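You operate a simulated robot arm through the tools that you are given. There is no shell and no other tool.

Carry out the task below with a simulated robot arm. There is one attempt and no reset: what you move stays moved.

TASK
Set the air to 5.0 bar first, then open the hose lever.
Fine: shut the hose lever, open the air lever, set the regulator knob by the air gauge; the hose lever ends open.

It is judged by the outcome, as a careful person would: the job done as asked, and still so three seconds after it is handed in. It fails if anything else is knocked over, pushed out of place, dropped, spilled or broken.

THE ROBOT
A 5-joint arm with a two-finger parallel gripper, fixed in place. Base frame: the origin is on the floor under the middle of its stand, x ahead of it, y to its left, z up. Readings come in mm, rad, newtons and seconds.
It reaches about 1134 mm from its shoulder. Its first joint turns from -2.601 to 2.601 rad. Payload 1.57 kg.
The tool frame sits at the grasp point between the pads (the TCP): z along the fingers, y along the line on which they close. The tips reach 30 mm beyond it. Largest opening 110 mm; finger width 24, thickness 12; the body of the gripper, 48 by 112 mm, starts 78 mm behind the TCP.
Orientation is that of the tool frame in the base frame, as a unit quaternion [w, x, y, z]. With the fingers straight down and closing along the base's y, the tool's x points along the base's -x, its y along +y and its z along -z.

THE INTERFACE
- The arm moves only by the tool drive_tool. Its argument "steps" is a list of rows, each a list of 7 numbers: the shift along the base's x, y, z in mm, then the turn, a rotation vector about the base's x, y, z in rad, then the gripper command, from -1 (shut) to 1 (fully open), values between in proportion. In form: [[dx, dy, dz, ax, ay, az, jaw], ...]. A call has 1 to 20 rows; each row is the pose to reach, as a shift and turn from the pose commanded when the call began. Each row takes 0.2 s and may step no farther than 50 mm and 0.15 rad from the row before; otherwise, or with a gripper value out of range, the whole call is refused. A pose out of reach is approached as far as the arm can. The call stops where the force on the tool passes 80 N (or 10 N more than at its start, if that is more) or the arm is blocked; 0.2 s more then pass. Each finger travels about 72 mm/s and halts on what it meets, pressing with about 38 N; the grip force reading is that of the motor and also rises with nothing between the fingers. The clock runs only during rows and for 0.2 s after the last one: add rows that repeat a pose to give the fingers time. It gives the time, the measured TCP pose, the force on the tool (base axes), the opening and the grip force at its end, in the units of the frame above (readings bear some noise), with the torque about the TCP (base axes, N m) and any sound that the robot's microphone picked up, and new pictures: "pictures" is both (left out), scene, wrist or none.
- Cameras (640 x 400 px; columns grow to the right, rows downward): "scene" is fixed at [401.2, 498, 1107.1]; the picture's right is [-1.00, -0.02, 0.00], its down [-0.01, 0.42, -0.91] and it looks along [0.02, -0.91, -0.42] (base axes); focal length 372 px, centre (320, 200). "wrist" rides on the gripper at [70, 16, -141] in the tool frame; the picture's right is [-0.23, 0.97, 0.00], its down [-0.86, -0.20, -0.48] and it looks along [-0.47, -0.11, 0.88] (tool axes); focal length 222 px, centre (320, 200). There is no depth. A picture from a camera that has moved, and an enlarged one, comes with that camera's place and axes in the base frame and with its lens.
- raise_lower(by): slides the trunk up (or, below 0, down) by that many mm; the arm rides with it, the base frame stays. It gives what a move gives, with no picture.
- close_up(camera, box): a new picture of the part [left, top, right, bottom] of that camera's present view, enlarged. No time passes.
- sign_off(): hands the job in; it is judged then, once.

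Places have to be worked out from the pictures, the camera data and where the tool is seen. Open the gripper and draw the arm clear of the work before you hand the job in, unless the task says otherwise.

The tools are called after "Request:" by a JSON object that holds its "name" and its "arguments". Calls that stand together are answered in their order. drive_tool: Moves the arm, as the interface text tells. Its arguments: {"type":"object","properties":{"steps":{"type":"array","items":{"type":"array","items":{"type":"number"}}},"pictures":{"type":"string","enum":["both","scene","wrist","none"]}},"required":["steps"]} The other tools are called the same way: raise_lower (by) moves the trunk up or down; close_up (camera, box) takes an enlarged picture of a part of a camera's view; sign_off () hands the job in.

At the start:

```text
clock: 0.0
tool_pos: [220.2, -600.1, 801.1]
orientation: [0.0, -0.001, 1.0, 0.0]
force: [0.8, 0.3, -0.2]
moment: [-0.04, 0.02, 0.01]
grip_width: 110.0
grip_force: 0.0
trunk travel left (down, up): [-534.0, 436.0]
```

scene: 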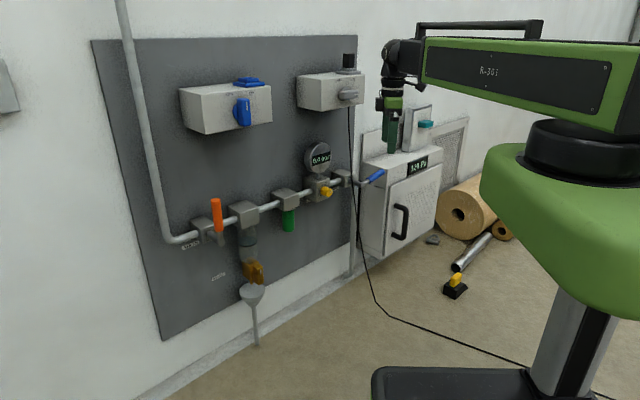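
wrist: 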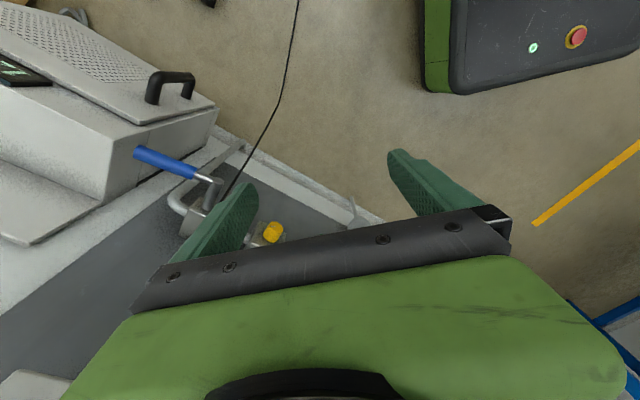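

I'll start by looking closely at the panel to identify the levers, knob and gauge before moving anything.

Request:
{"name": "close_up", "arguments": {"camera": "scene", "box": [160, 130, 400, 280]}}

Request:
{"name": "close_up", "arguments": {"camera": "scene", "box": [290, 130, 400, 200]}}

Request:
{"name": "close_up", "arguments": {"camera": "scene", "box": [160, 180, 300, 290]}}

Request:
{"name": "close_up", "arguments": {"camera": "wrist", "box": [100, 120, 320, 260]}}

```text
2.67 times, centred on (280, 205) of scene
camera zoom: at [401.2, 498.0, 1107.1], right [-1.0, -0.02, 0.0], down [-0.01, 0.42, -0.91], along [0.02, -0.91, -0.42], focal length 993 px, centre (427, 187)
```

zoom: 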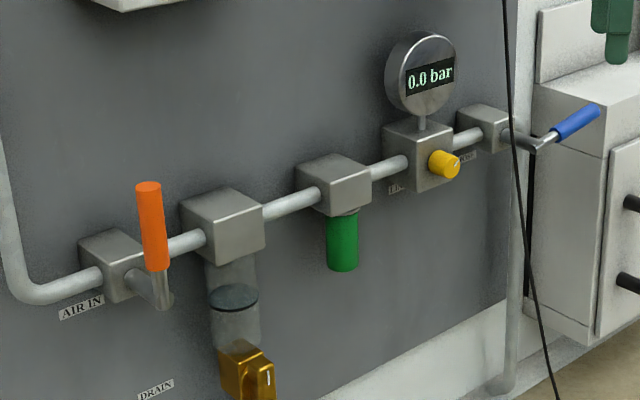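

```text
5.71 times, centred on (345, 165) of scene
camera zoom: at [401.2, 498.0, 1107.1], right [-1.0, -0.02, 0.0], down [-0.01, 0.42, -0.91], along [0.02, -0.91, -0.42], focal length 2128 px, centre (177, 400)
```

zoom: 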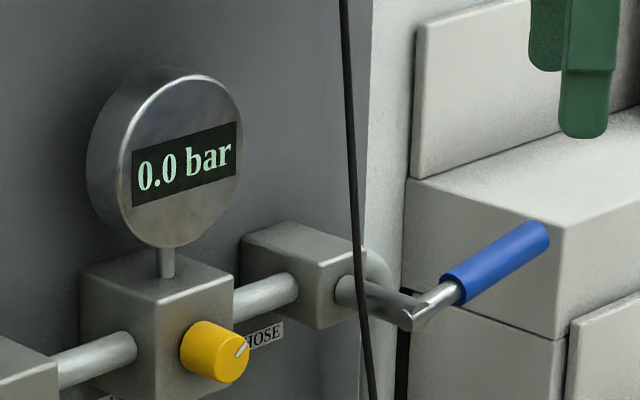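

```text
3.64 times, centred on (230, 235) of scene
camera zoom: at [401.2, 498.0, 1107.1], right [-1.0, -0.02, 0.0], down [-0.01, 0.42, -0.91], along [0.02, -0.91, -0.42], focal length 1354 px, centre (647, 73)
```

zoom: 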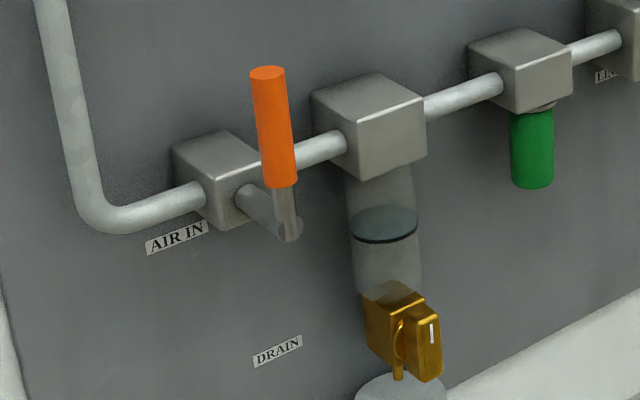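

```text
2.86 times, centred on (210, 190) of wrist
camera zoom: at [149.0, -583.5, 942.3], right [0.23, 0.97, 0.0], down [0.86, -0.2, 0.48], along [0.47, -0.11, -0.88], focal length 635 px, centre (634, 229)
```

zoom: 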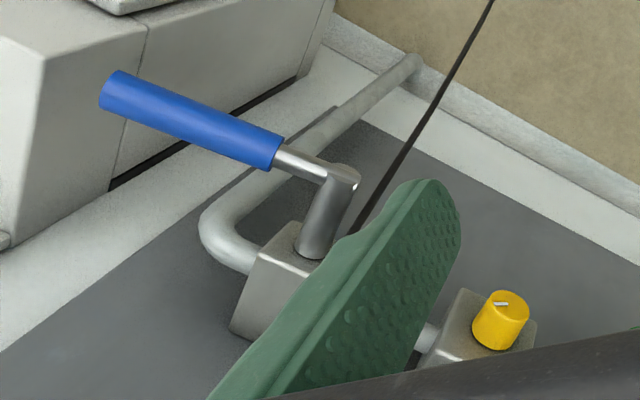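

The knob triangulates to about (392, -738, 565), and the blue hose lever runs from about (278, -817, 553) to (181, -892, 594). That puts the panel normal near (-0.61, 0.79, 0). The orange air lever is upright (shut), the blue hose lever lies along the pipe (open), and the gauge reads 0.0. I'll roll the tool about the vertical first so I can pitch it toward the panel later.

Request:
{"name": "drive_tool", "arguments": {"steps": [[0, 0, 0, 0, 0, -0.136, 1], [0, 0, 0, 0, 0, -0.272, 1], [0, 0, 0, 0, 0, -0.408, 1], [0, 0, 0, 0, 0, -0.544, 1], [0, 0, 0, 0, 0, -0.68, 1], [0, 0, 0, 0, 0, -0.816, 1], [0, 0, 0, 0, 0, -0.952, 1], [0, 0, 0, 0, 0, -1.088, 1], [0, 0, 0, 0, 0, -1.222, 1], [0, 0, 0, 0, 0, -1.222, 1]], "pictures": "both"}}

```text
clock: 2.2
tool_pos: [220.5, -599.7, 802.1]
orientation: [0.0, 0.574, 0.819, 0.0]
force: [-0.5, 0.2, -0.5]
moment: [-0.01, 0.01, -0.02]
grip_width: 109.9
grip_force: 0.0
trunk travel left (down, up): [-534.0, 436.0]
camera wrist: at [210.2, -528.5, 942.4], right [0.99, 0.12, 0.0], down [0.1, -0.87, 0.48], along [0.06, -0.47, -0.88], focal length 222 px, centre (320, 200)
```

scene: 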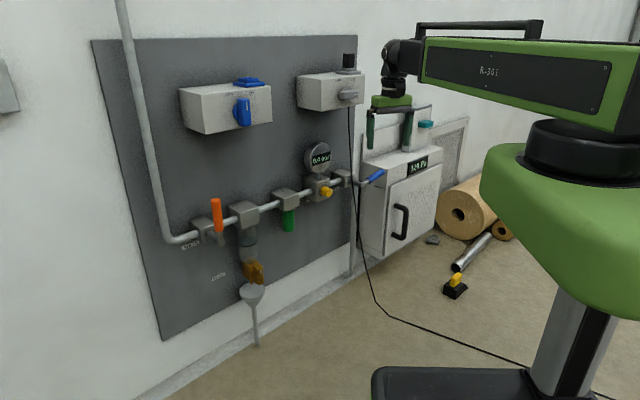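
wrist: 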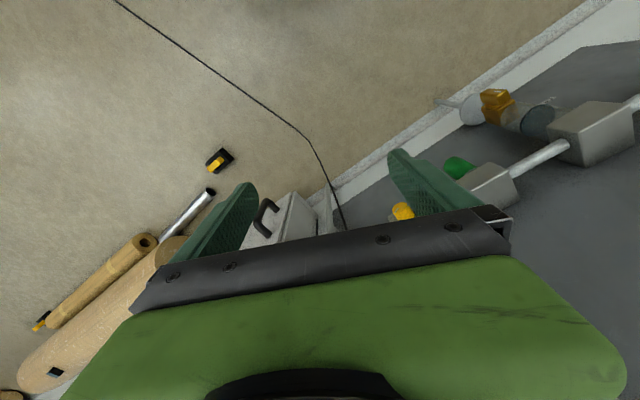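

Rolled as commanded. Now I'll pitch the tool about 60° toward the panel, lowering and backing off slightly, so the wrist camera looks level at the pipe run.

Request:
{"name": "drive_tool", "arguments": {"steps": [[-3, 6, -20, -0.123, -0.045, 0, 1], [-5, 12, -40, -0.247, -0.09, 0, 1], [-8, 19, -60, -0.37, -0.135, 0, 1], [-10, 25, -80, -0.493, -0.18, 0, 1], [-13, 31, -100, -0.617, -0.224, 0, 1], [-15, 37, -120, -0.74, -0.269, 0, 1], [-18, 44, -150, -0.863, -0.314, 0, 1], [-20, 50, -180, -0.987, -0.359, 0, 1], [-20, 50, -180, -0.987, -0.359, 0, 1]], "pictures": "both"}}

```text
clock: 4.2
tool_pos: [246.4, -701.6, 920.7]
orientation: [0.41, 0.497, 0.709, -0.287]
force: [0.5, 0.5, 0.1]
moment: [0.01, -0.01, 0.02]
grip_width: 110.0
grip_force: 0.0
out of reach, approached as far as the arm can: row 1, 2, 3, 4, 5, 6, 7, 8, 9
trunk travel left (down, up): [-534.0, 436.0]
camera wrist: at [207.3, -548.6, 930.4], right [0.95, 0.23, 0.2], down [-0.18, -0.08, 0.98], along [0.24, -0.97, -0.03], focal length 222 px, centre (320, 200)
```

scene: 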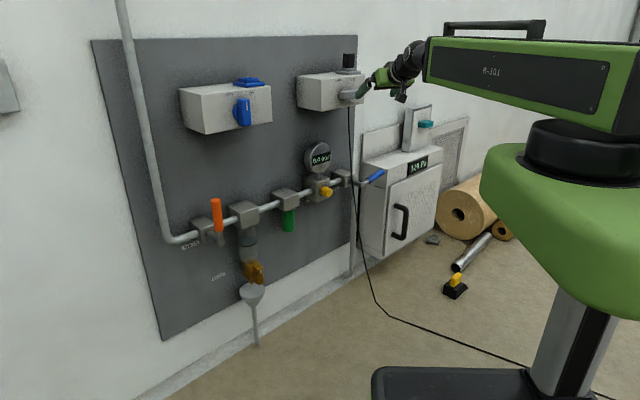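
wrist: 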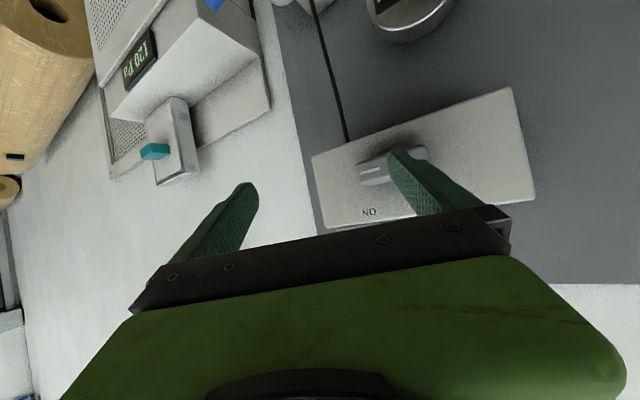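

The arm can't change height on its own: z was "out of reach" from the first row, so vertical travel comes from the trunk, and the wrist pitch swung the tool up by about 119 mm. I'll send a null move to see whether the commanded pose is still the unreachable one.

Request:
{"name": "drive_tool", "arguments": {"steps": [[0, 0, 0, 0, 0, 0, 1]], "pictures": "none"}}

```text
clock: 4.6
tool_pos: [247.0, -703.6, 919.8]
orientation: [0.41, 0.497, 0.709, -0.286]
force: [-0.2, 0.1, 0.5]
moment: [0.01, -0.02, -0.01]
grip_width: 109.9
grip_force: 0.0
trunk travel left (down, up): [-534.0, 436.0]
```

The null move wasn't flagged, so the commanded pose is now the one actually reached. Next I'll back the tool away from the upper box at constant height and see how far in it can reach.

Request:
{"name": "drive_tool", "arguments": {"steps": [[-13, 38, 0, 0, 0, 0, 1], [-26, 76, 0, 0, 0, 0, 1], [-39, 114, 0, 0, 0, 0, 1], [-50, 145, 0, 0, 0, 0, 1], [-50, 145, 0, 0, 0, 0, 1]], "pictures": "scene"}}

```text
clock: 5.8
tool_pos: [234.5, -705.3, 919.7]
orientation: [0.41, 0.497, 0.708, -0.288]
force: [0.1, 0.2, -0.4]
moment: [0.01, 0.01, 0.03]
grip_width: 110.1
grip_force: 0.0
out of reach, approached as far as the arm can: row 1, 2, 3, 4, 5
trunk travel left (down, up): [-534.0, 436.0]
```

scene: 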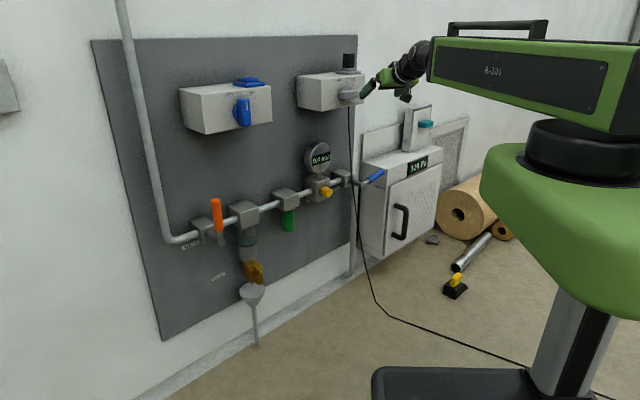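

Only the radius seems limited: the wrist won't come in closer than about 537 mm from the base axis. Next I'll check whether the tool's heading can turn independently, rotating +0.3 rad about vertical with the wrist roughly fixed so the fingers face the panel squarely.

Request:
{"name": "drive_tool", "arguments": {"steps": [[18, 8, 0, 0, 0, 0.1, 1], [35, 19, 0, 0, 0, 0.2, 1], [52, 31, 0, 0, 0, 0.3, 1], [52, 31, 0, 0, 0, 0.3, 1]], "pictures": "both"}}

```text
clock: 6.8
tool_pos: [284.8, -677.3, 920.4]
orientation: [0.448, 0.385, 0.775, -0.223]
force: [-0.3, 0.2, -0.6]
moment: [0.01, 0.03, -0.02]
grip_width: 110.2
grip_force: 0.1
trunk travel left (down, up): [-534.0, 436.0]
camera wrist: at [201.7, -541.9, 930.4], right [0.84, 0.5, 0.2], down [-0.15, -0.13, 0.98], along [0.51, -0.86, -0.03], focal length 222 px, centre (320, 200)
```

scene: 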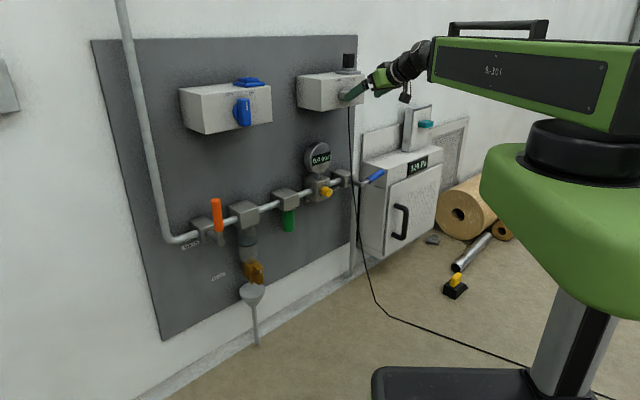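
wrist: 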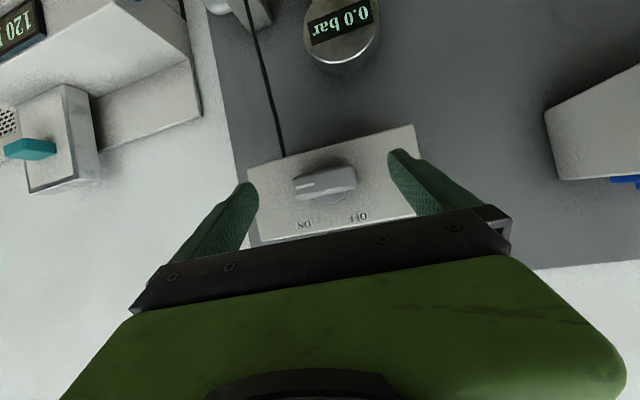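

The heading turns independently, so with the trunk for height I have full pose control, and the wrist sits about 235 mm behind the TCP. I'm about 90 mm clear of the knob plane, so I'll lower the trunk 300 mm to view the pipe run.

Request:
{"name": "raise_lower", "arguments": {"by": -300}}

Request:
{"name": "drive_tool", "arguments": {"steps": [[0, 0, 0, 0, 0, 0, 1]], "pictures": "both"}}

```text
clock: 9.8
tool_pos: [285.1, -677.5, 620.7]
orientation: [0.448, 0.385, 0.775, -0.223]
force: [-0.1, 0.0, -0.3]
moment: [-0.04, 0.0, -0.01]
grip_width: 110.3
grip_force: 0.0
trunk travel left (down, up): [-234.0, 736.0]
```

```text
clock: 10.2
tool_pos: [285.9, -677.7, 620.8]
orientation: [0.449, 0.386, 0.775, -0.223]
force: [0.1, 0.4, 0.0]
moment: [-0.01, 0.01, -0.03]
grip_width: 110.3
grip_force: 0.1
trunk travel left (down, up): [-234.0, 736.0]
camera wrist: at [201.7, -541.9, 630.4], right [0.84, 0.5, 0.2], down [-0.15, -0.13, 0.98], along [0.51, -0.86, -0.03], focal length 222 px, centre (320, 200)
```

scene: 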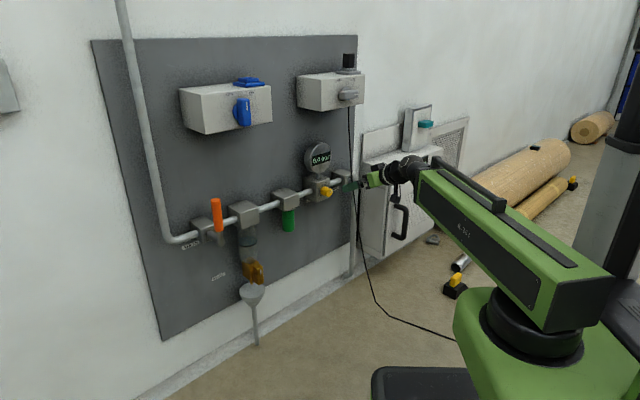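
wrist: 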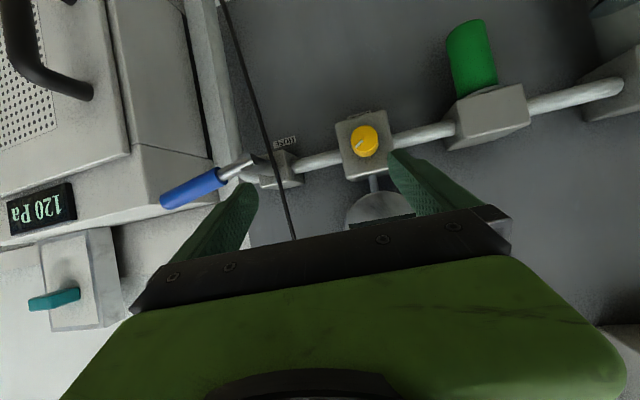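

Now I have a near-frontal view of the hose end of the pipe. I'll zoom in on both cameras to triangulate the lever, knob and pipe accurately.

Request:
{"name": "close_up", "arguments": {"camera": "wrist", "box": [150, 100, 310, 220]}}

Request:
{"name": "close_up", "arguments": {"camera": "wrist", "box": [290, 90, 450, 210]}}

Request:
{"name": "close_up", "arguments": {"camera": "scene", "box": [290, 130, 400, 210]}}

Request:
{"name": "close_up", "arguments": {"camera": "scene", "box": [180, 180, 280, 250]}}

```text
3.33 times, centred on (230, 160) of wrist
camera zoom: at [201.7, -541.9, 630.4], right [0.84, 0.5, 0.2], down [-0.15, -0.13, 0.98], along [0.51, -0.86, -0.03], focal length 740 px, centre (620, 333)
```

zoom: 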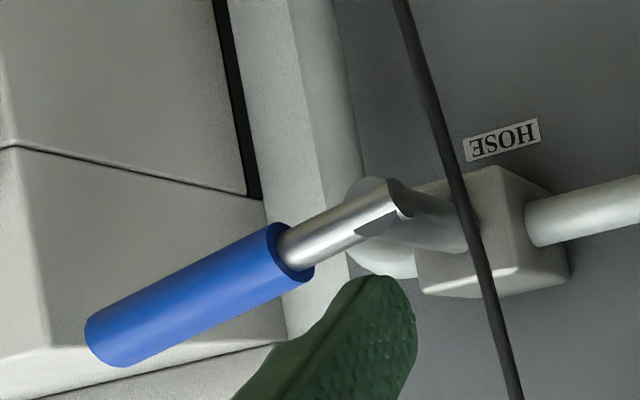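

```text
3.33 times, centred on (370, 150) of wrist
camera zoom: at [201.7, -541.9, 630.4], right [0.84, 0.5, 0.2], down [-0.15, -0.13, 0.98], along [0.51, -0.86, -0.03], focal length 740 px, centre (153, 367)
```

zoom: 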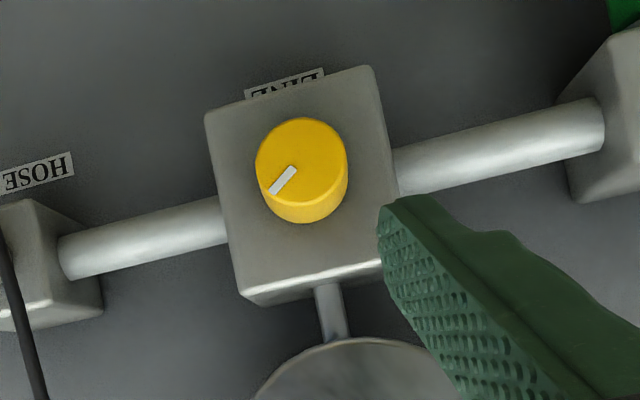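

```text
5.00 times, centred on (345, 170) of scene
camera zoom: at [401.2, 498.0, 1107.1], right [-1.0, -0.02, 0.0], down [-0.01, 0.42, -0.91], along [0.02, -0.91, -0.42], focal length 1862 px, centre (195, 350)
```

zoom: 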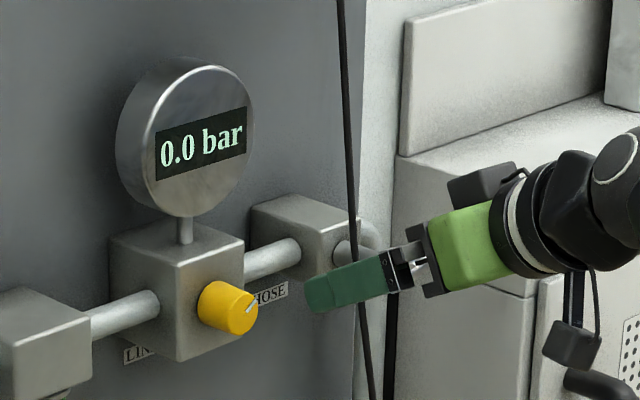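

```text
5.71 times, centred on (230, 215) of scene
camera zoom: at [401.2, 498.0, 1107.1], right [-1.0, -0.02, 0.0], down [-0.01, 0.42, -0.91], along [0.02, -0.91, -0.42], focal length 2128 px, centre (834, 114)
```

zoom: 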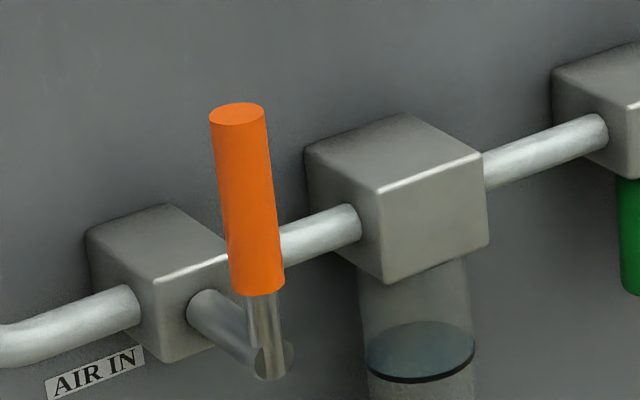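

Triangulated positions:
- Blue lever pivot at about (278, -821, 560), handle tip at about (181, -894, 588). The lever is roughly 13° above the pipe direction u = (-0.80, -0.60, 0), so it is open.
- Panel normal is about (-0.60, 0.80, 0).
- The cable hangs about 25 mm to the side of and behind the lever.

I'll level the tool at a standoff in front of the blue handle.

Request:
{"name": "drive_tool", "arguments": {"steps": [[-22.5, -20, 17.9, -0.0695, -0.0525, 0, 1], [-45, -40, 36.8, -0.139, -0.105, 0, 1], [-67.5, -60, 56.4, -0.2085, -0.1575, 0, 1], [-90, -80, 76.4, -0.278, -0.21, 0, 1], [-112.5, -100, 96.7, -0.3475, -0.2625, 0, 1], [-135, -120, 117.2, -0.417, -0.315, 0, 1], [-135, -120, 117.2, -0.417, -0.315, 0, 1]], "pictures": "both"}}

```text
clock: 11.8
tool_pos: [148.6, -797.9, 738.4]
orientation: [0.633, 0.314, 0.633, -0.314]
force: [0.1, 0.8, 0.9]
moment: [0.02, 0.01, -0.02]
grip_width: 109.9
grip_force: 0.0
trunk travel left (down, up): [-234.0, 736.0]
camera wrist: at [75.5, -675.3, 669.2], right [0.78, 0.59, 0.23], down [-0.45, 0.26, 0.86], along [0.44, -0.77, 0.47], focal length 222 px, centre (320, 200)
```

scene: 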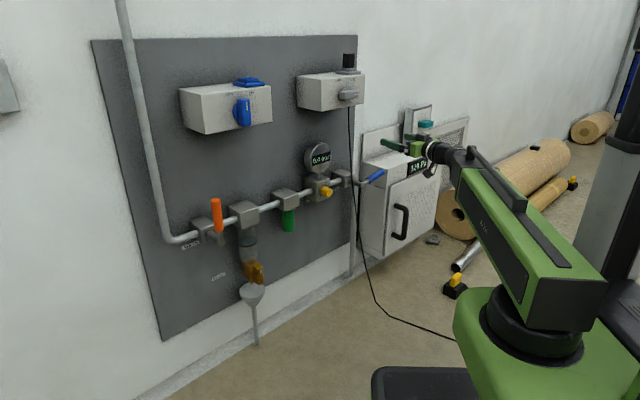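
wrist: 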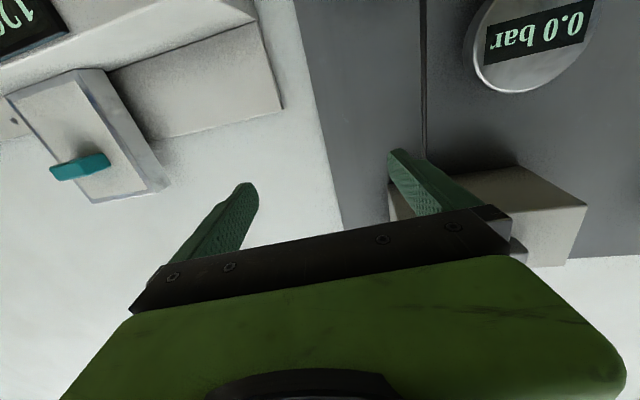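

The tool is level at z 738.4, which confirms the wrist length of 235 mm and that the wrist height equals the TCP height here. I'll lower the trunk 123 mm so that small pitch changes cover the lever's arc (z 580 to 650).

Request:
{"name": "raise_lower", "arguments": {"by": -123}}

Request:
{"name": "drive_tool", "arguments": {"steps": [[0, 0, 0, 0, 0, 0, 1]], "pictures": "both"}}

```text
clock: 13.3
tool_pos: [149.8, -799.4, 616.7]
orientation: [0.633, 0.315, 0.634, -0.314]
force: [0.2, 0.4, 0.7]
moment: [-0.02, 0.03, 0.0]
grip_width: 109.9
grip_force: 0.1
trunk travel left (down, up): [-111.0, 859.0]
```

```text
clock: 13.7
tool_pos: [148.8, -798.4, 615.6]
orientation: [0.632, 0.315, 0.634, -0.315]
force: [0.3, 0.4, 0.8]
moment: [0.02, -0.05, -0.02]
grip_width: 110.3
grip_force: 0.0
trunk travel left (down, up): [-111.0, 859.0]
camera wrist: at [75.8, -675.1, 546.1], right [0.78, 0.59, 0.23], down [-0.45, 0.26, 0.86], along [0.44, -0.77, 0.46], focal length 222 px, centre (320, 200)
```

scene: 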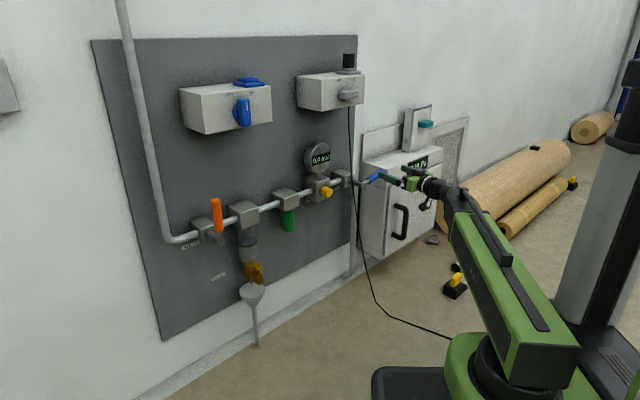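
wrist: 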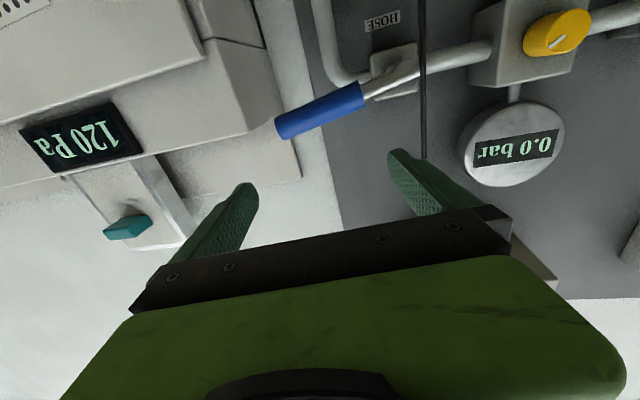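

The blue lever is well in view. I'll zoom in to refine its position from this new viewpoint.

Request:
{"name": "close_up", "arguments": {"camera": "wrist", "box": [260, 40, 440, 180]}}

Request:
{"name": "close_up", "arguments": {"camera": "scene", "box": [330, 150, 450, 230]}}

```text
2.86 times, centred on (350, 110) of wrist
camera zoom: at [75.8, -675.1, 546.1], right [0.78, 0.59, 0.23], down [-0.45, 0.26, 0.86], along [0.44, -0.77, 0.46], focal length 635 px, centre (234, 457)
```

zoom: 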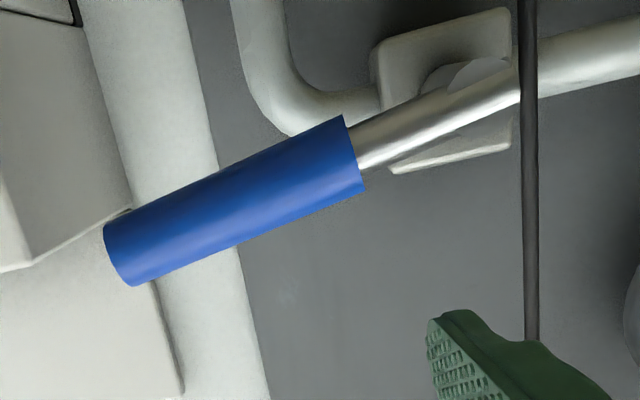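

```text
5.00 times, centred on (390, 190) of scene
camera zoom: at [401.2, 498.0, 1107.1], right [-1.0, -0.02, 0.0], down [-0.01, 0.42, -0.91], along [0.02, -0.91, -0.42], focal length 1862 px, centre (-30, 250)
```

zoom: 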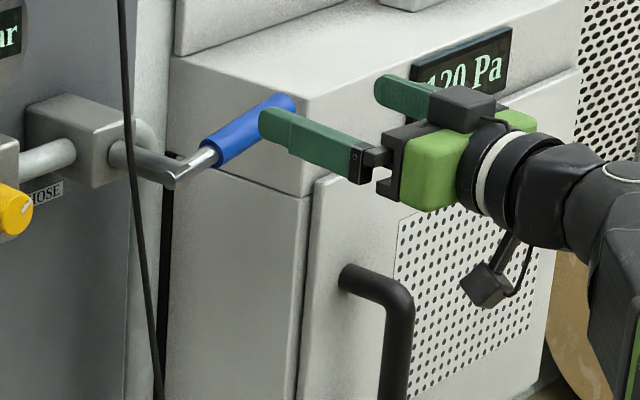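

The new view agrees with my estimate: tip at about (178, -894, 584), blue grip covering 37–124 mm from the pivot, lever at about 12°. I'll roll the gripper 78° so the jaws straddle the handle and narrow the opening to about 60 mm.

Request:
{"name": "drive_tool", "arguments": {"steps": [[0, 0, 0, 0.082, -0.1085, 0, 0.8], [0, 0, 0, 0.164, -0.217, 0, 0.6], [0, 0, 0, 0.246, -0.3255, 0, 0.4], [0, 0, 0, 0.328, -0.434, 0, 0.2], [0, 0, 0, 0.41, -0.5425, 0, 0.1], [0, 0, 0, 0.492, -0.651, 0, 0.1], [0, 0, 0, 0.574, -0.7595, 0, 0.1], [0, 0, 0, 0.656, -0.868, 0, 0.1], [0, 0, 0, 0.738, -0.9765, 0, 0.1], [0, 0, 0, 0.82, -1.085, 0, 0.1], [0, 0, 0, 0.82, -1.085, 0, 0.1]], "pictures": "both"}}

```text
clock: 16.1
tool_pos: [149.4, -797.6, 616.9]
orientation: [0.69, 0.644, 0.294, 0.154]
force: [0.5, 0.7, -0.2]
moment: [-0.02, 0.01, 0.02]
grip_width: 60.5
grip_force: 0.1
trunk travel left (down, up): [-111.0, 859.0]
camera wrist: at [120.4, -641.9, 617.4], right [-0.02, -0.01, 1.0], down [-0.99, -0.15, -0.02], along [0.15, -0.99, -0.01], focal length 222 px, centre (320, 200)
```

scene: 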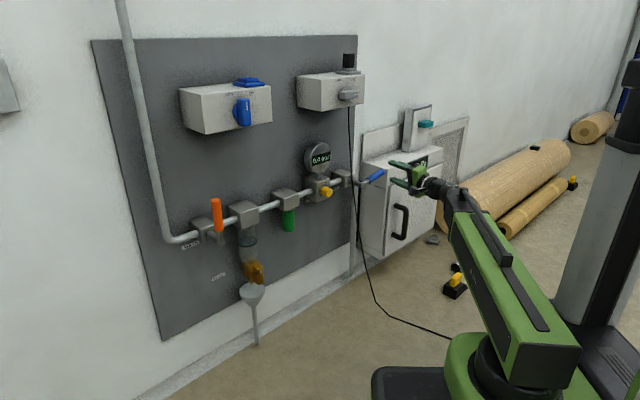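
wrist: 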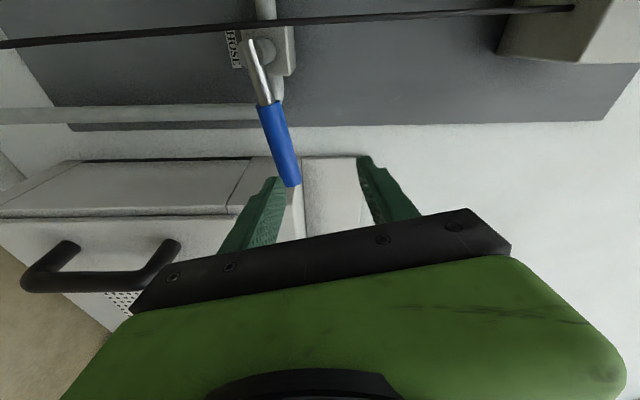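

The handle sits where predicted in the wrist view, and the cabinet corner at u≈317 leaves about 90 mm of clearance. I'll pitch down about 9° to lower the jaws to handle height, still standing off, and check alignment.

Request:
{"name": "drive_tool", "arguments": {"steps": [[3, -4, -13, 0.043, 0.0325, 0, 0.1], [7, -9, -25, 0.086, 0.065, 0, 0.1], [12, -16, -38, 0.129, 0.0974, 0, 0.1], [12, -16, -38, 0.129, 0.0974, 0, 0.1]], "pictures": "both"}}

```text
clock: 17.1
tool_pos: [161.9, -813.6, 577.0]
orientation: [0.633, 0.692, 0.317, 0.142]
force: [0.1, 0.1, 0.6]
moment: [-0.01, -0.03, 0.02]
grip_width: 60.5
grip_force: 0.2
trunk travel left (down, up): [-111.0, 859.0]
camera wrist: at [133.5, -659.0, 601.6], right [0.08, -0.14, 0.99], down [-0.99, -0.15, 0.06], along [0.14, -0.98, -0.15], focal length 222 px, centre (320, 200)
```

scene: 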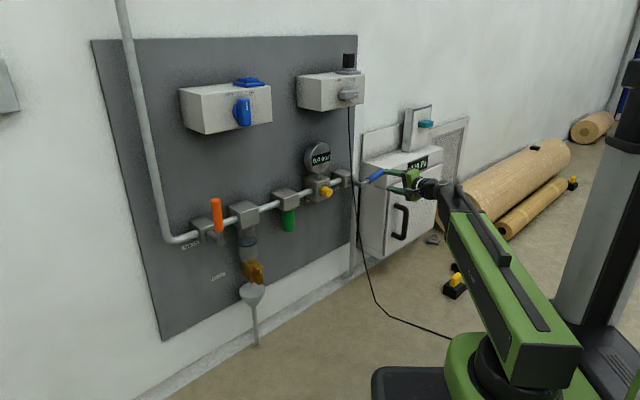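
wrist: 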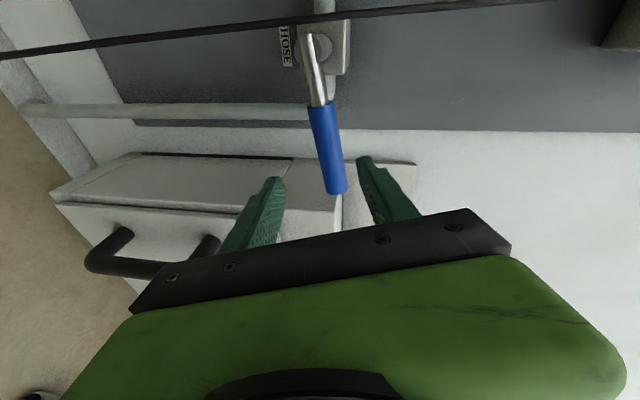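

The handle is centred between the jaws. I'll advance 60 mm straight toward the panel so the jaws straddle it, with the tips stopping just past the handle.

Request:
{"name": "drive_tool", "arguments": {"steps": [[9, -12, 0, 0, 0, 0, 0.1], [18, -24, 0, 0, 0, 0, 0.1], [27, -36, 0, 0, 0, 0, 0.1], [36, -48, 0, 0, 0, 0, 0.1], [36, -48, 0, 0, 0, 0, 0.1]], "pictures": "both"}}

Request:
{"name": "close_up", "arguments": {"camera": "scene", "box": [330, 150, 450, 230]}}

```text
clock: 18.3
tool_pos: [198.3, -862.5, 577.4]
orientation: [0.633, 0.692, 0.317, 0.141]
force: [-0.9, -0.8, -0.2]
moment: [0.0, 0.01, 0.04]
grip_width: 60.4
grip_force: 0.0
trunk travel left (down, up): [-111.0, 859.0]
camera wrist: at [170.0, -707.6, 601.7], right [0.08, -0.14, 0.99], down [-0.99, -0.15, 0.06], along [0.14, -0.98, -0.15], focal length 222 px, centre (320, 200)
```

scene: 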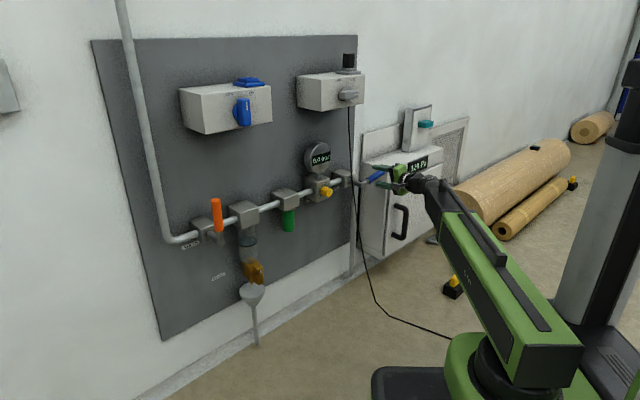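
wrist: 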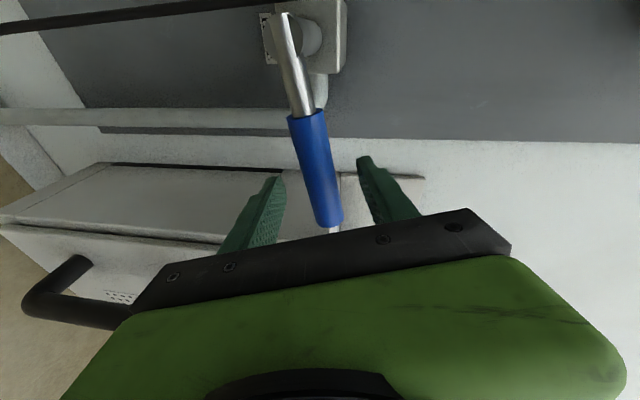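

```text
5.00 times, centred on (390, 190) of scene
camera zoom: at [401.2, 498.0, 1107.1], right [-1.0, -0.02, 0.0], down [-0.01, 0.42, -0.91], along [0.02, -0.91, -0.42], focal length 1862 px, centre (-30, 250)
```

zoom: 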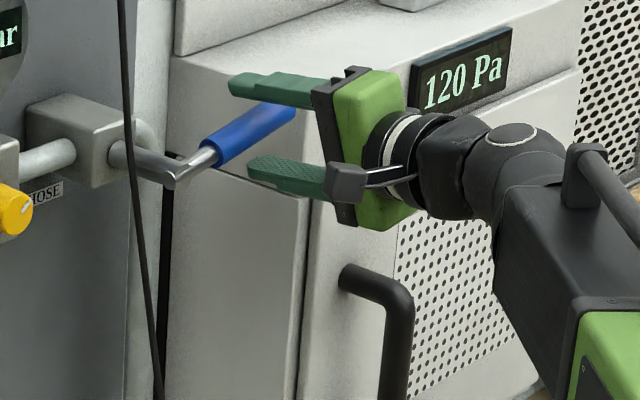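

The jaws straddle the handle, one above and one below. I'll close to about 32 mm (the handle is about 24 mm) to form a loose fork and check for contact.

Request:
{"name": "drive_tool", "arguments": {"steps": [[0, 0, 0, 0, 0, 0, -0.2], [0, 0, 0, 0, 0, 0, -0.42], [0, 0, 0, 0, 0, 0, -0.42], [0, 0, 0, 0, 0, 0, -0.42]], "pictures": "both"}}

```text
clock: 19.3
tool_pos: [198.1, -861.5, 577.2]
orientation: [0.631, 0.693, 0.318, 0.141]
force: [-0.3, 0.3, 0.3]
moment: [0.0, 0.01, 0.01]
grip_width: 32.1
grip_force: 0.1
trunk travel left (down, up): [-111.0, 859.0]
camera wrist: at [169.8, -707.5, 601.7], right [0.08, -0.14, 0.99], down [-0.99, -0.15, 0.06], along [0.14, -0.98, -0.15], focal length 222 px, centre (320, 200)
```

scene: 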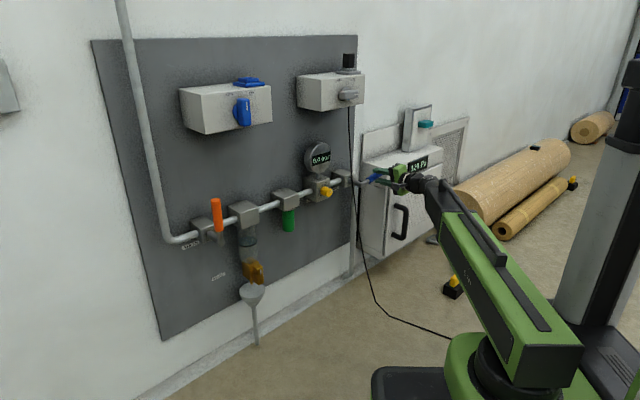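
wrist: 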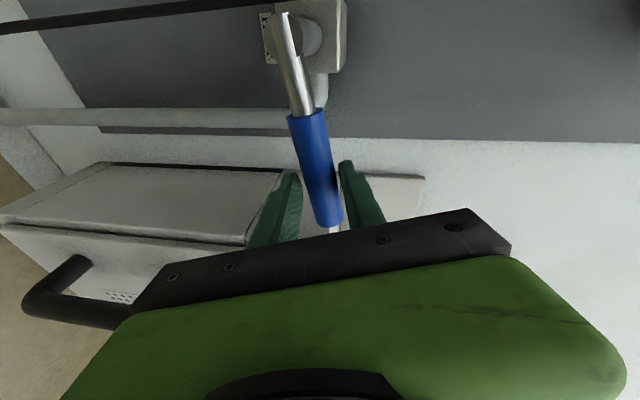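

There are no contact forces and the handle is centred in the fork. I'll swing the hose lever up along its arc (radius 90 mm about the pivot) in two stages. This first stage goes to about 50°.

Request:
{"name": "drive_tool", "arguments": {"steps": [[2.6, 1.9, 11.6, -0.1183, 0.0775, 0.0185, -0.42], [6.3, 4.8, 22.8, -0.2369, 0.1559, 0.0305, -0.42], [11.2, 8.4, 33.2, -0.3524, 0.2374, 0.0369, -0.42], [17.2, 13.0, 42.7, -0.4642, 0.3223, 0.0384, -0.42], [24.1, 18.2, 51.0, -0.571, 0.4114, 0.0362, -0.42]], "pictures": "both"}}

Request:
{"name": "close_up", "arguments": {"camera": "scene", "box": [310, 130, 430, 210]}}

```text
clock: 20.5
tool_pos: [221.0, -843.9, 629.0]
orientation: [0.721, 0.494, 0.478, -0.085]
force: [-1.7, -1.8, -1.7]
moment: [0.06, 0.01, -0.02]
grip_width: 33.7
grip_force: 1.0
trunk travel left (down, up): [-111.0, 859.0]
camera wrist: at [181.8, -699.6, 577.5], right [0.46, 0.4, 0.79], down [-0.86, -0.02, 0.51], along [0.22, -0.92, 0.34], focal length 222 px, centre (320, 200)
```

scene: 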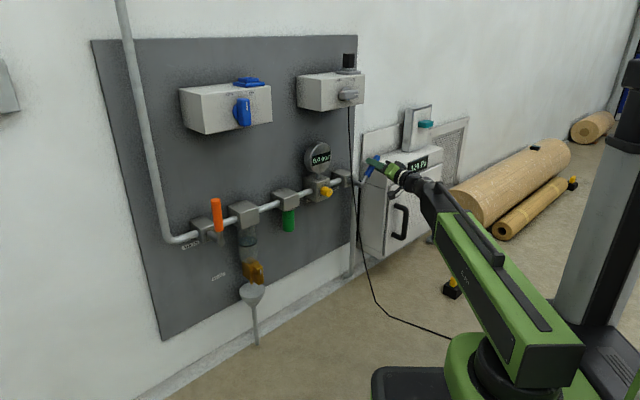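
wrist: 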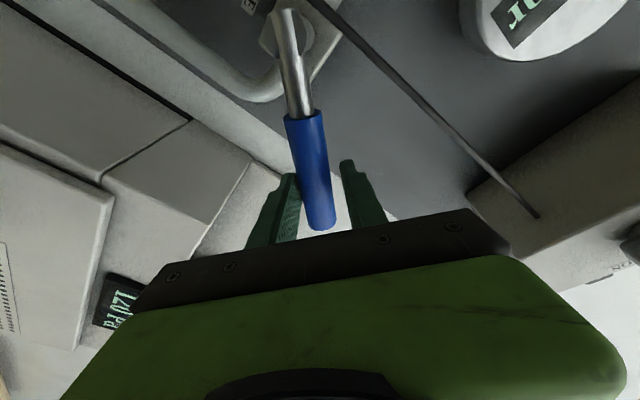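

```text
5.00 times, centred on (370, 170) of scene
camera zoom: at [401.2, 498.0, 1107.1], right [-1.0, -0.02, 0.0], down [-0.01, 0.42, -0.91], along [0.02, -0.91, -0.42], focal length 1862 px, centre (70, 350)
```

zoom: 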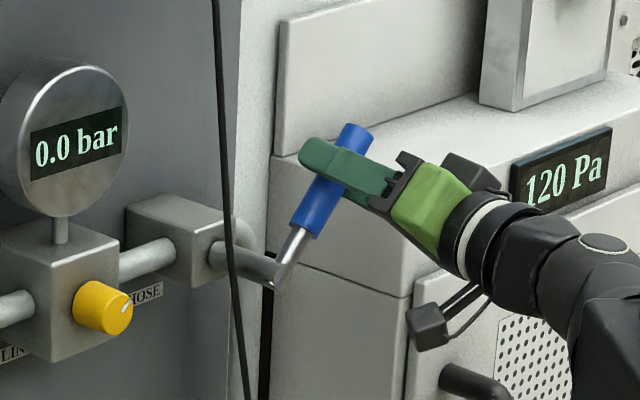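

The hose lever follows to about 50° with only about 2 N of force. I'll continue the arc to about 88° and check the cable clearance before finishing.

Request:
{"name": "drive_tool", "arguments": {"steps": [[7.8, 5.9, 7.2, -0.1051, 0.0885, -0.0093, -0.42], [16.3, 12.3, 13.0, -0.2055, 0.1805, -0.022, -0.42], [25.3, 19.1, 17.3, -0.3004, 0.2765, -0.0367, -0.42], [34.7, 26.2, 20.0, -0.3894, 0.3769, -0.052, -0.42], [44.3, 33.5, 21.2, -0.473, 0.4812, -0.0667, -0.42]], "pictures": "both"}}

Request:
{"name": "close_up", "arguments": {"camera": "scene", "box": [310, 130, 430, 210]}}

```text
clock: 21.7
tool_pos: [266.2, -811.7, 651.4]
orientation: [0.679, 0.295, 0.585, -0.332]
force: [-0.8, 0.0, -0.7]
moment: [-0.02, 0.01, 0.11]
grip_width: 33.7
grip_force: 1.0
trunk travel left (down, up): [-111.0, 859.0]
camera wrist: at [199.4, -696.8, 560.8], right [0.75, 0.61, 0.24], down [-0.53, 0.35, 0.78], along [0.39, -0.71, 0.58], focal length 222 px, centre (320, 200)
```

scene: 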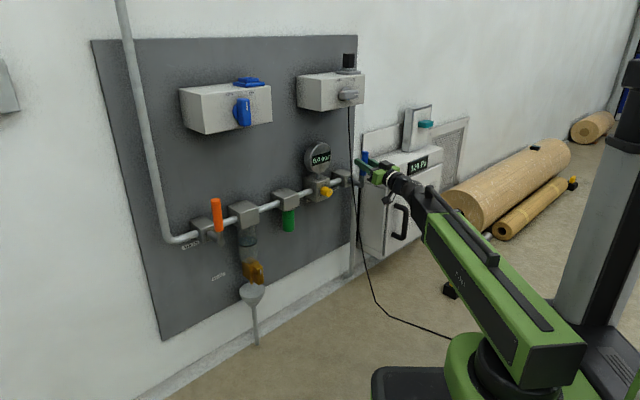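
wrist: 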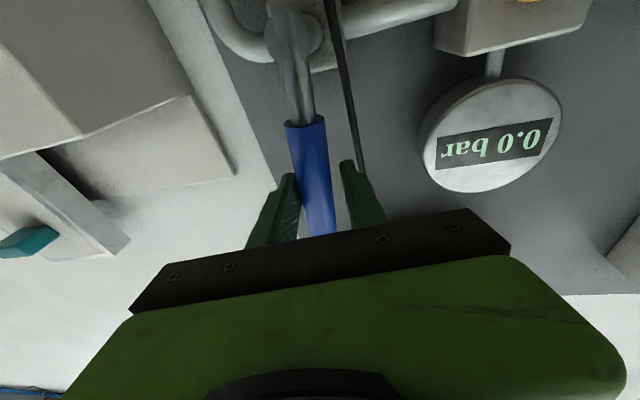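

```text
5.00 times, centred on (370, 170) of scene
camera zoom: at [401.2, 498.0, 1107.1], right [-1.0, -0.02, 0.0], down [-0.01, 0.42, -0.91], along [0.02, -0.91, -0.42], focal length 1862 px, centre (70, 350)
```

zoom: 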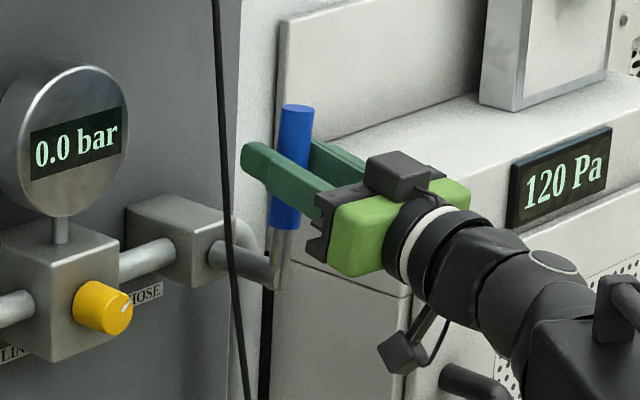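

The lever is almost upright and rests against the far jaw, and the cable passes just behind the near jaw tip. I'll back off 4 mm and close on the handle, which pulls the near jaw away from the cable, then nudge the lever to fully upright.

Request:
{"name": "drive_tool", "arguments": {"steps": [[-2.4, 3.2, 0, 0, 0, 0, -0.42], [-2.4, 3.2, 0, 0, 0, 0, -0.7], [-2.4, 3.2, 0, 0, 0, 0, -0.7], [0.8, 5.6, 0, 0, 0, 0, -0.7], [3.2, 7.4, 0, 0, 0, 0, -0.7], [3.2, 7.4, 0, 0, 0, 0, -0.7]], "pictures": "both"}}

Request:
{"name": "close_up", "arguments": {"camera": "scene", "box": [310, 130, 430, 210]}}

Request:
{"name": "close_up", "arguments": {"camera": "wrist", "box": [220, 0, 420, 220]}}

```text
clock: 23.1
tool_pos: [268.1, -803.7, 649.2]
orientation: [0.679, 0.296, 0.584, -0.332]
force: [-8.7, -8.4, 5.1]
moment: [-0.86, 0.5, -0.18]
grip_width: 24.7
grip_force: 36.2
trunk travel left (down, up): [-111.0, 859.0]
camera wrist: at [201.9, -688.9, 561.1], right [0.75, 0.61, 0.24], down [-0.53, 0.35, 0.78], along [0.39, -0.71, 0.58], focal length 222 px, centre (320, 200)
```

scene: 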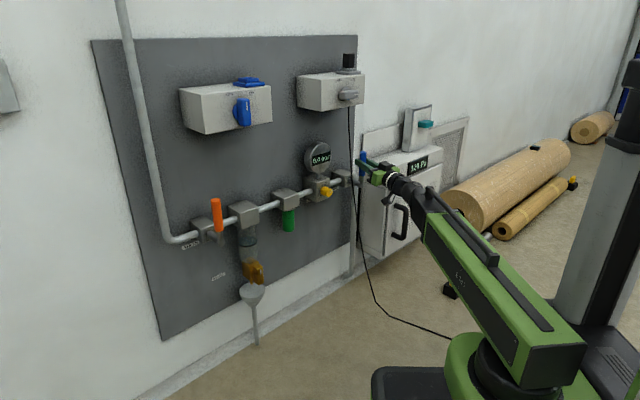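
wrist: 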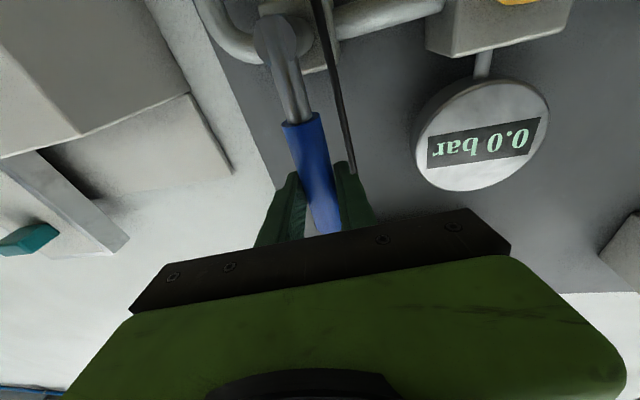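

```text
5.00 times, centred on (370, 170) of scene
camera zoom: at [401.2, 498.0, 1107.1], right [-1.0, -0.02, 0.0], down [-0.01, 0.42, -0.91], along [0.02, -0.91, -0.42], focal length 1862 px, centre (70, 350)
```

zoom: 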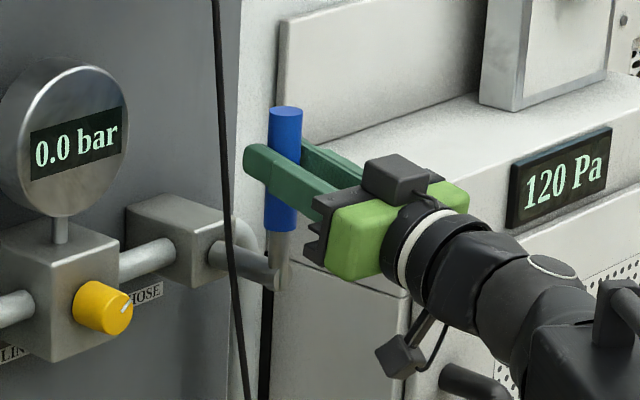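

```text
1.82 times, centred on (320, 110) of wrist
camera zoom: at [201.9, -688.9, 561.1], right [0.75, 0.61, 0.24], down [-0.53, 0.35, 0.78], along [0.39, -0.71, 0.58], focal length 404 px, centre (320, 364)
```

zoom: 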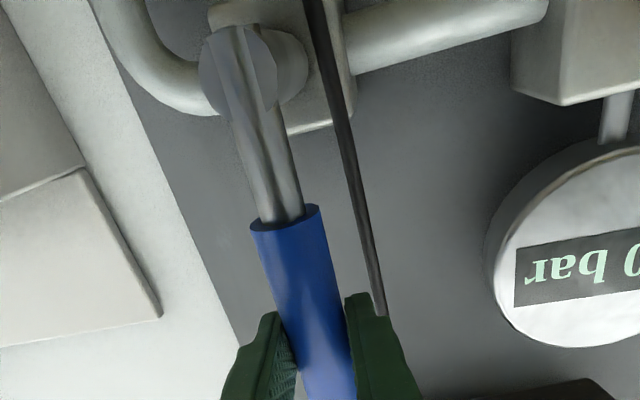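

The hose lever is upright (shut) and at its stop: about 12 N of reaction, and its tilt in the scene view matches a true vertical. Comparing pipe points at equal height, I now estimate the panel direction as u≈(-0.70, -0.72), with the orange pivot near (696, -391, 561). I'll release the handle and back away.

Request:
{"name": "drive_tool", "arguments": {"steps": [[0, 0, 0, 0, 0, 0, -0.45], [0, 0, 0, 0, 0, 0, -0.45], [-9, 12, 0, 0, 0, 0, -0.45], [-18, 24, 0, 0, 0, 0, -0.45], [-27, 36, 0, 0, 0, 0, -0.3], [-36, 48, 0, 0, 0, 0, -0.3], [-36, 48, 0, 0, 0, 0, -0.3]], "pictures": "both"}}

Request:
{"name": "close_up", "arguments": {"camera": "scene", "box": [310, 130, 430, 210]}}

```text
clock: 24.7
tool_pos: [233.1, -754.7, 649.4]
orientation: [0.68, 0.295, 0.584, -0.331]
force: [0.4, -0.9, 0.9]
moment: [0.01, 0.04, -0.01]
grip_width: 38.4
grip_force: 0.1
trunk travel left (down, up): [-111.0, 859.0]
camera wrist: at [166.7, -640.1, 560.9], right [0.75, 0.61, 0.24], down [-0.53, 0.35, 0.78], along [0.39, -0.71, 0.58], focal length 222 px, centre (320, 200)
```

scene: 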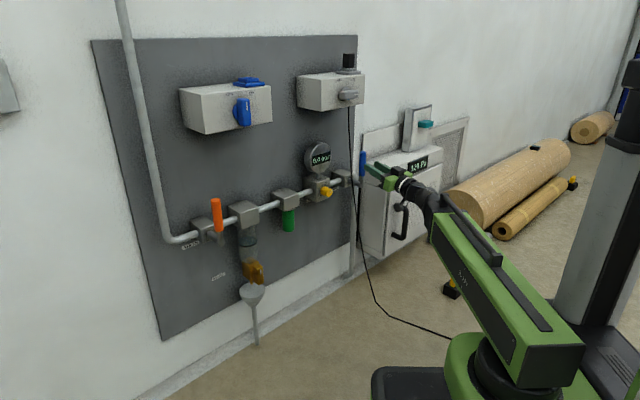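
wrist: 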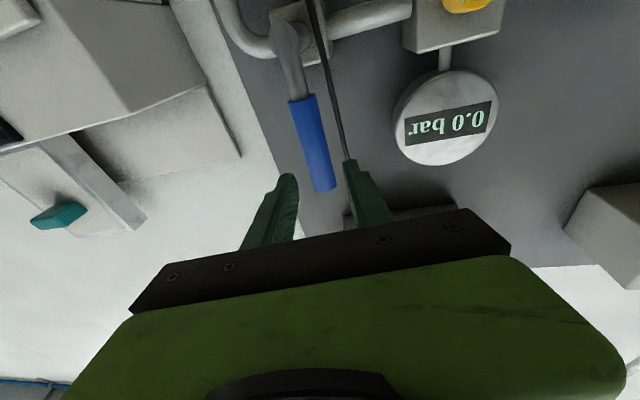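

```text
5.00 times, centred on (370, 170) of scene
camera zoom: at [401.2, 498.0, 1107.1], right [-1.0, -0.02, 0.0], down [-0.01, 0.42, -0.91], along [0.02, -0.91, -0.42], focal length 1862 px, centre (70, 350)
```

zoom: 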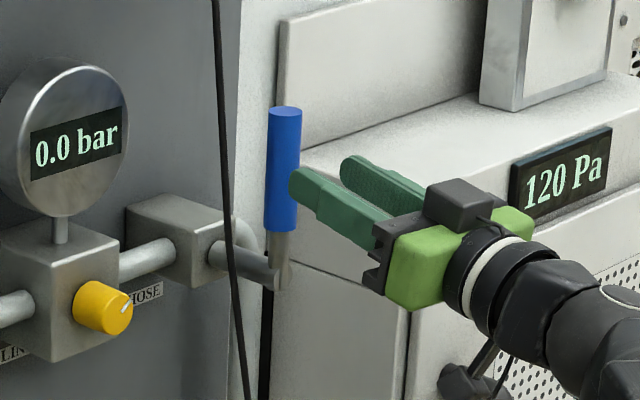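

The blue lever stays upright. Before crossing to the orange lever I'll tip the tool steeply downward, which pulls the fingers well clear of the panel hardware.

Request:
{"name": "drive_tool", "arguments": {"steps": [[13.3, 2.4, -33.2, 0.1133, 0.0856, 0, -0.3], [23.8, 8.6, -66.5, 0.2266, 0.1713, 0, -0.3], [31.5, 18.5, -99.1, 0.34, 0.2569, 0, -0.3], [36.4, 32.1, -130.3, 0.4533, 0.3425, 0, -0.3], [38.9, 49.1, -159.6, 0.5666, 0.4281, 0, -0.3], [38.8, 69.2, -186.4, 0.6799, 0.5138, 0, -0.3], [36.6, 92.3, -210.1, 0.7932, 0.5994, 0, -0.3], [32.5, 117.8, -230.3, 0.9065, 0.685, 0, -0.3], [26.8, 145.5, -246.5, 1.0198, 0.7706, 0, -0.3]], "pictures": "both"}}

```text
clock: 26.7
tool_pos: [260.2, -610.4, 400.7]
orientation: [0.194, 0.441, 0.871, -0.093]
force: [-0.8, -0.3, 0.1]
moment: [-0.03, 0.0, 0.02]
grip_width: 38.5
grip_force: 0.0
trunk travel left (down, up): [-111.0, 859.0]
camera wrist: at [198.3, -501.6, 499.1], right [0.91, 0.41, 0.1], down [0.17, -0.59, 0.79], along [0.38, -0.7, -0.6], focal length 222 px, centre (320, 200)
```

scene: 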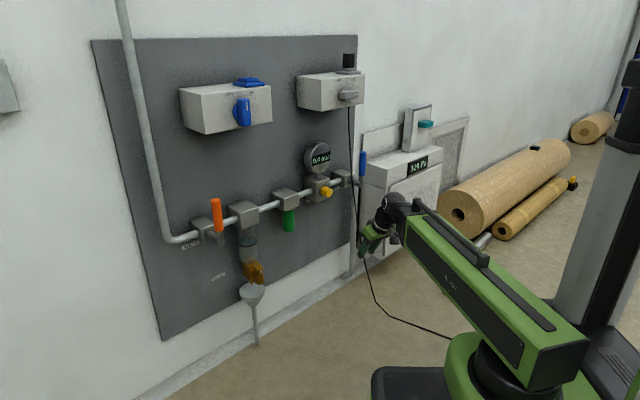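
wrist: 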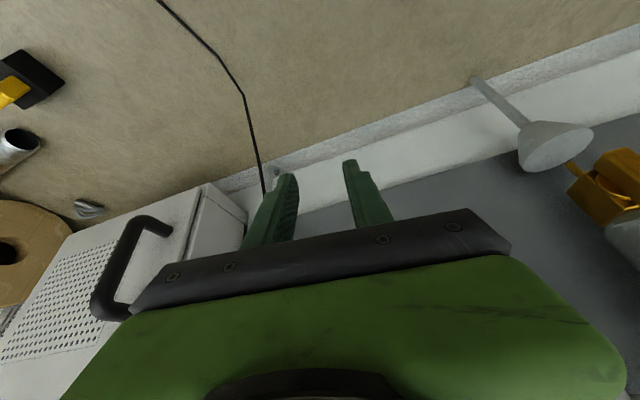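

I'm clear of the panel. This view shows the long skirting line and panel bottom edge, so I'll zoom in to pin down the wall direction more accurately.

Request:
{"name": "close_up", "arguments": {"camera": "wrist", "box": [200, 0, 640, 275]}}

```text
1.45 times, centred on (420, 138) of wrist
camera zoom: at [198.3, -501.6, 499.1], right [0.91, 0.41, 0.1], down [0.17, -0.59, 0.79], along [0.38, -0.7, -0.6], focal length 323 px, centre (174, 291)
```

zoom: 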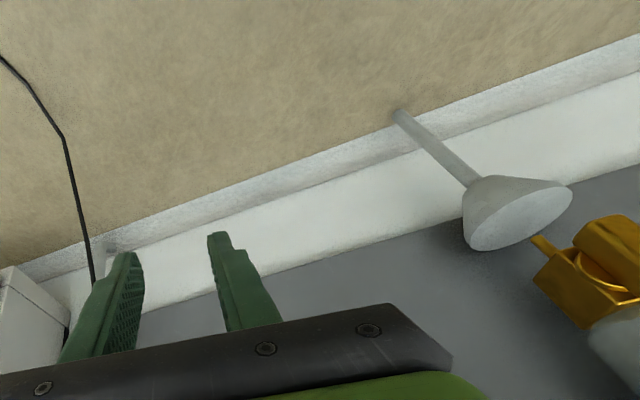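

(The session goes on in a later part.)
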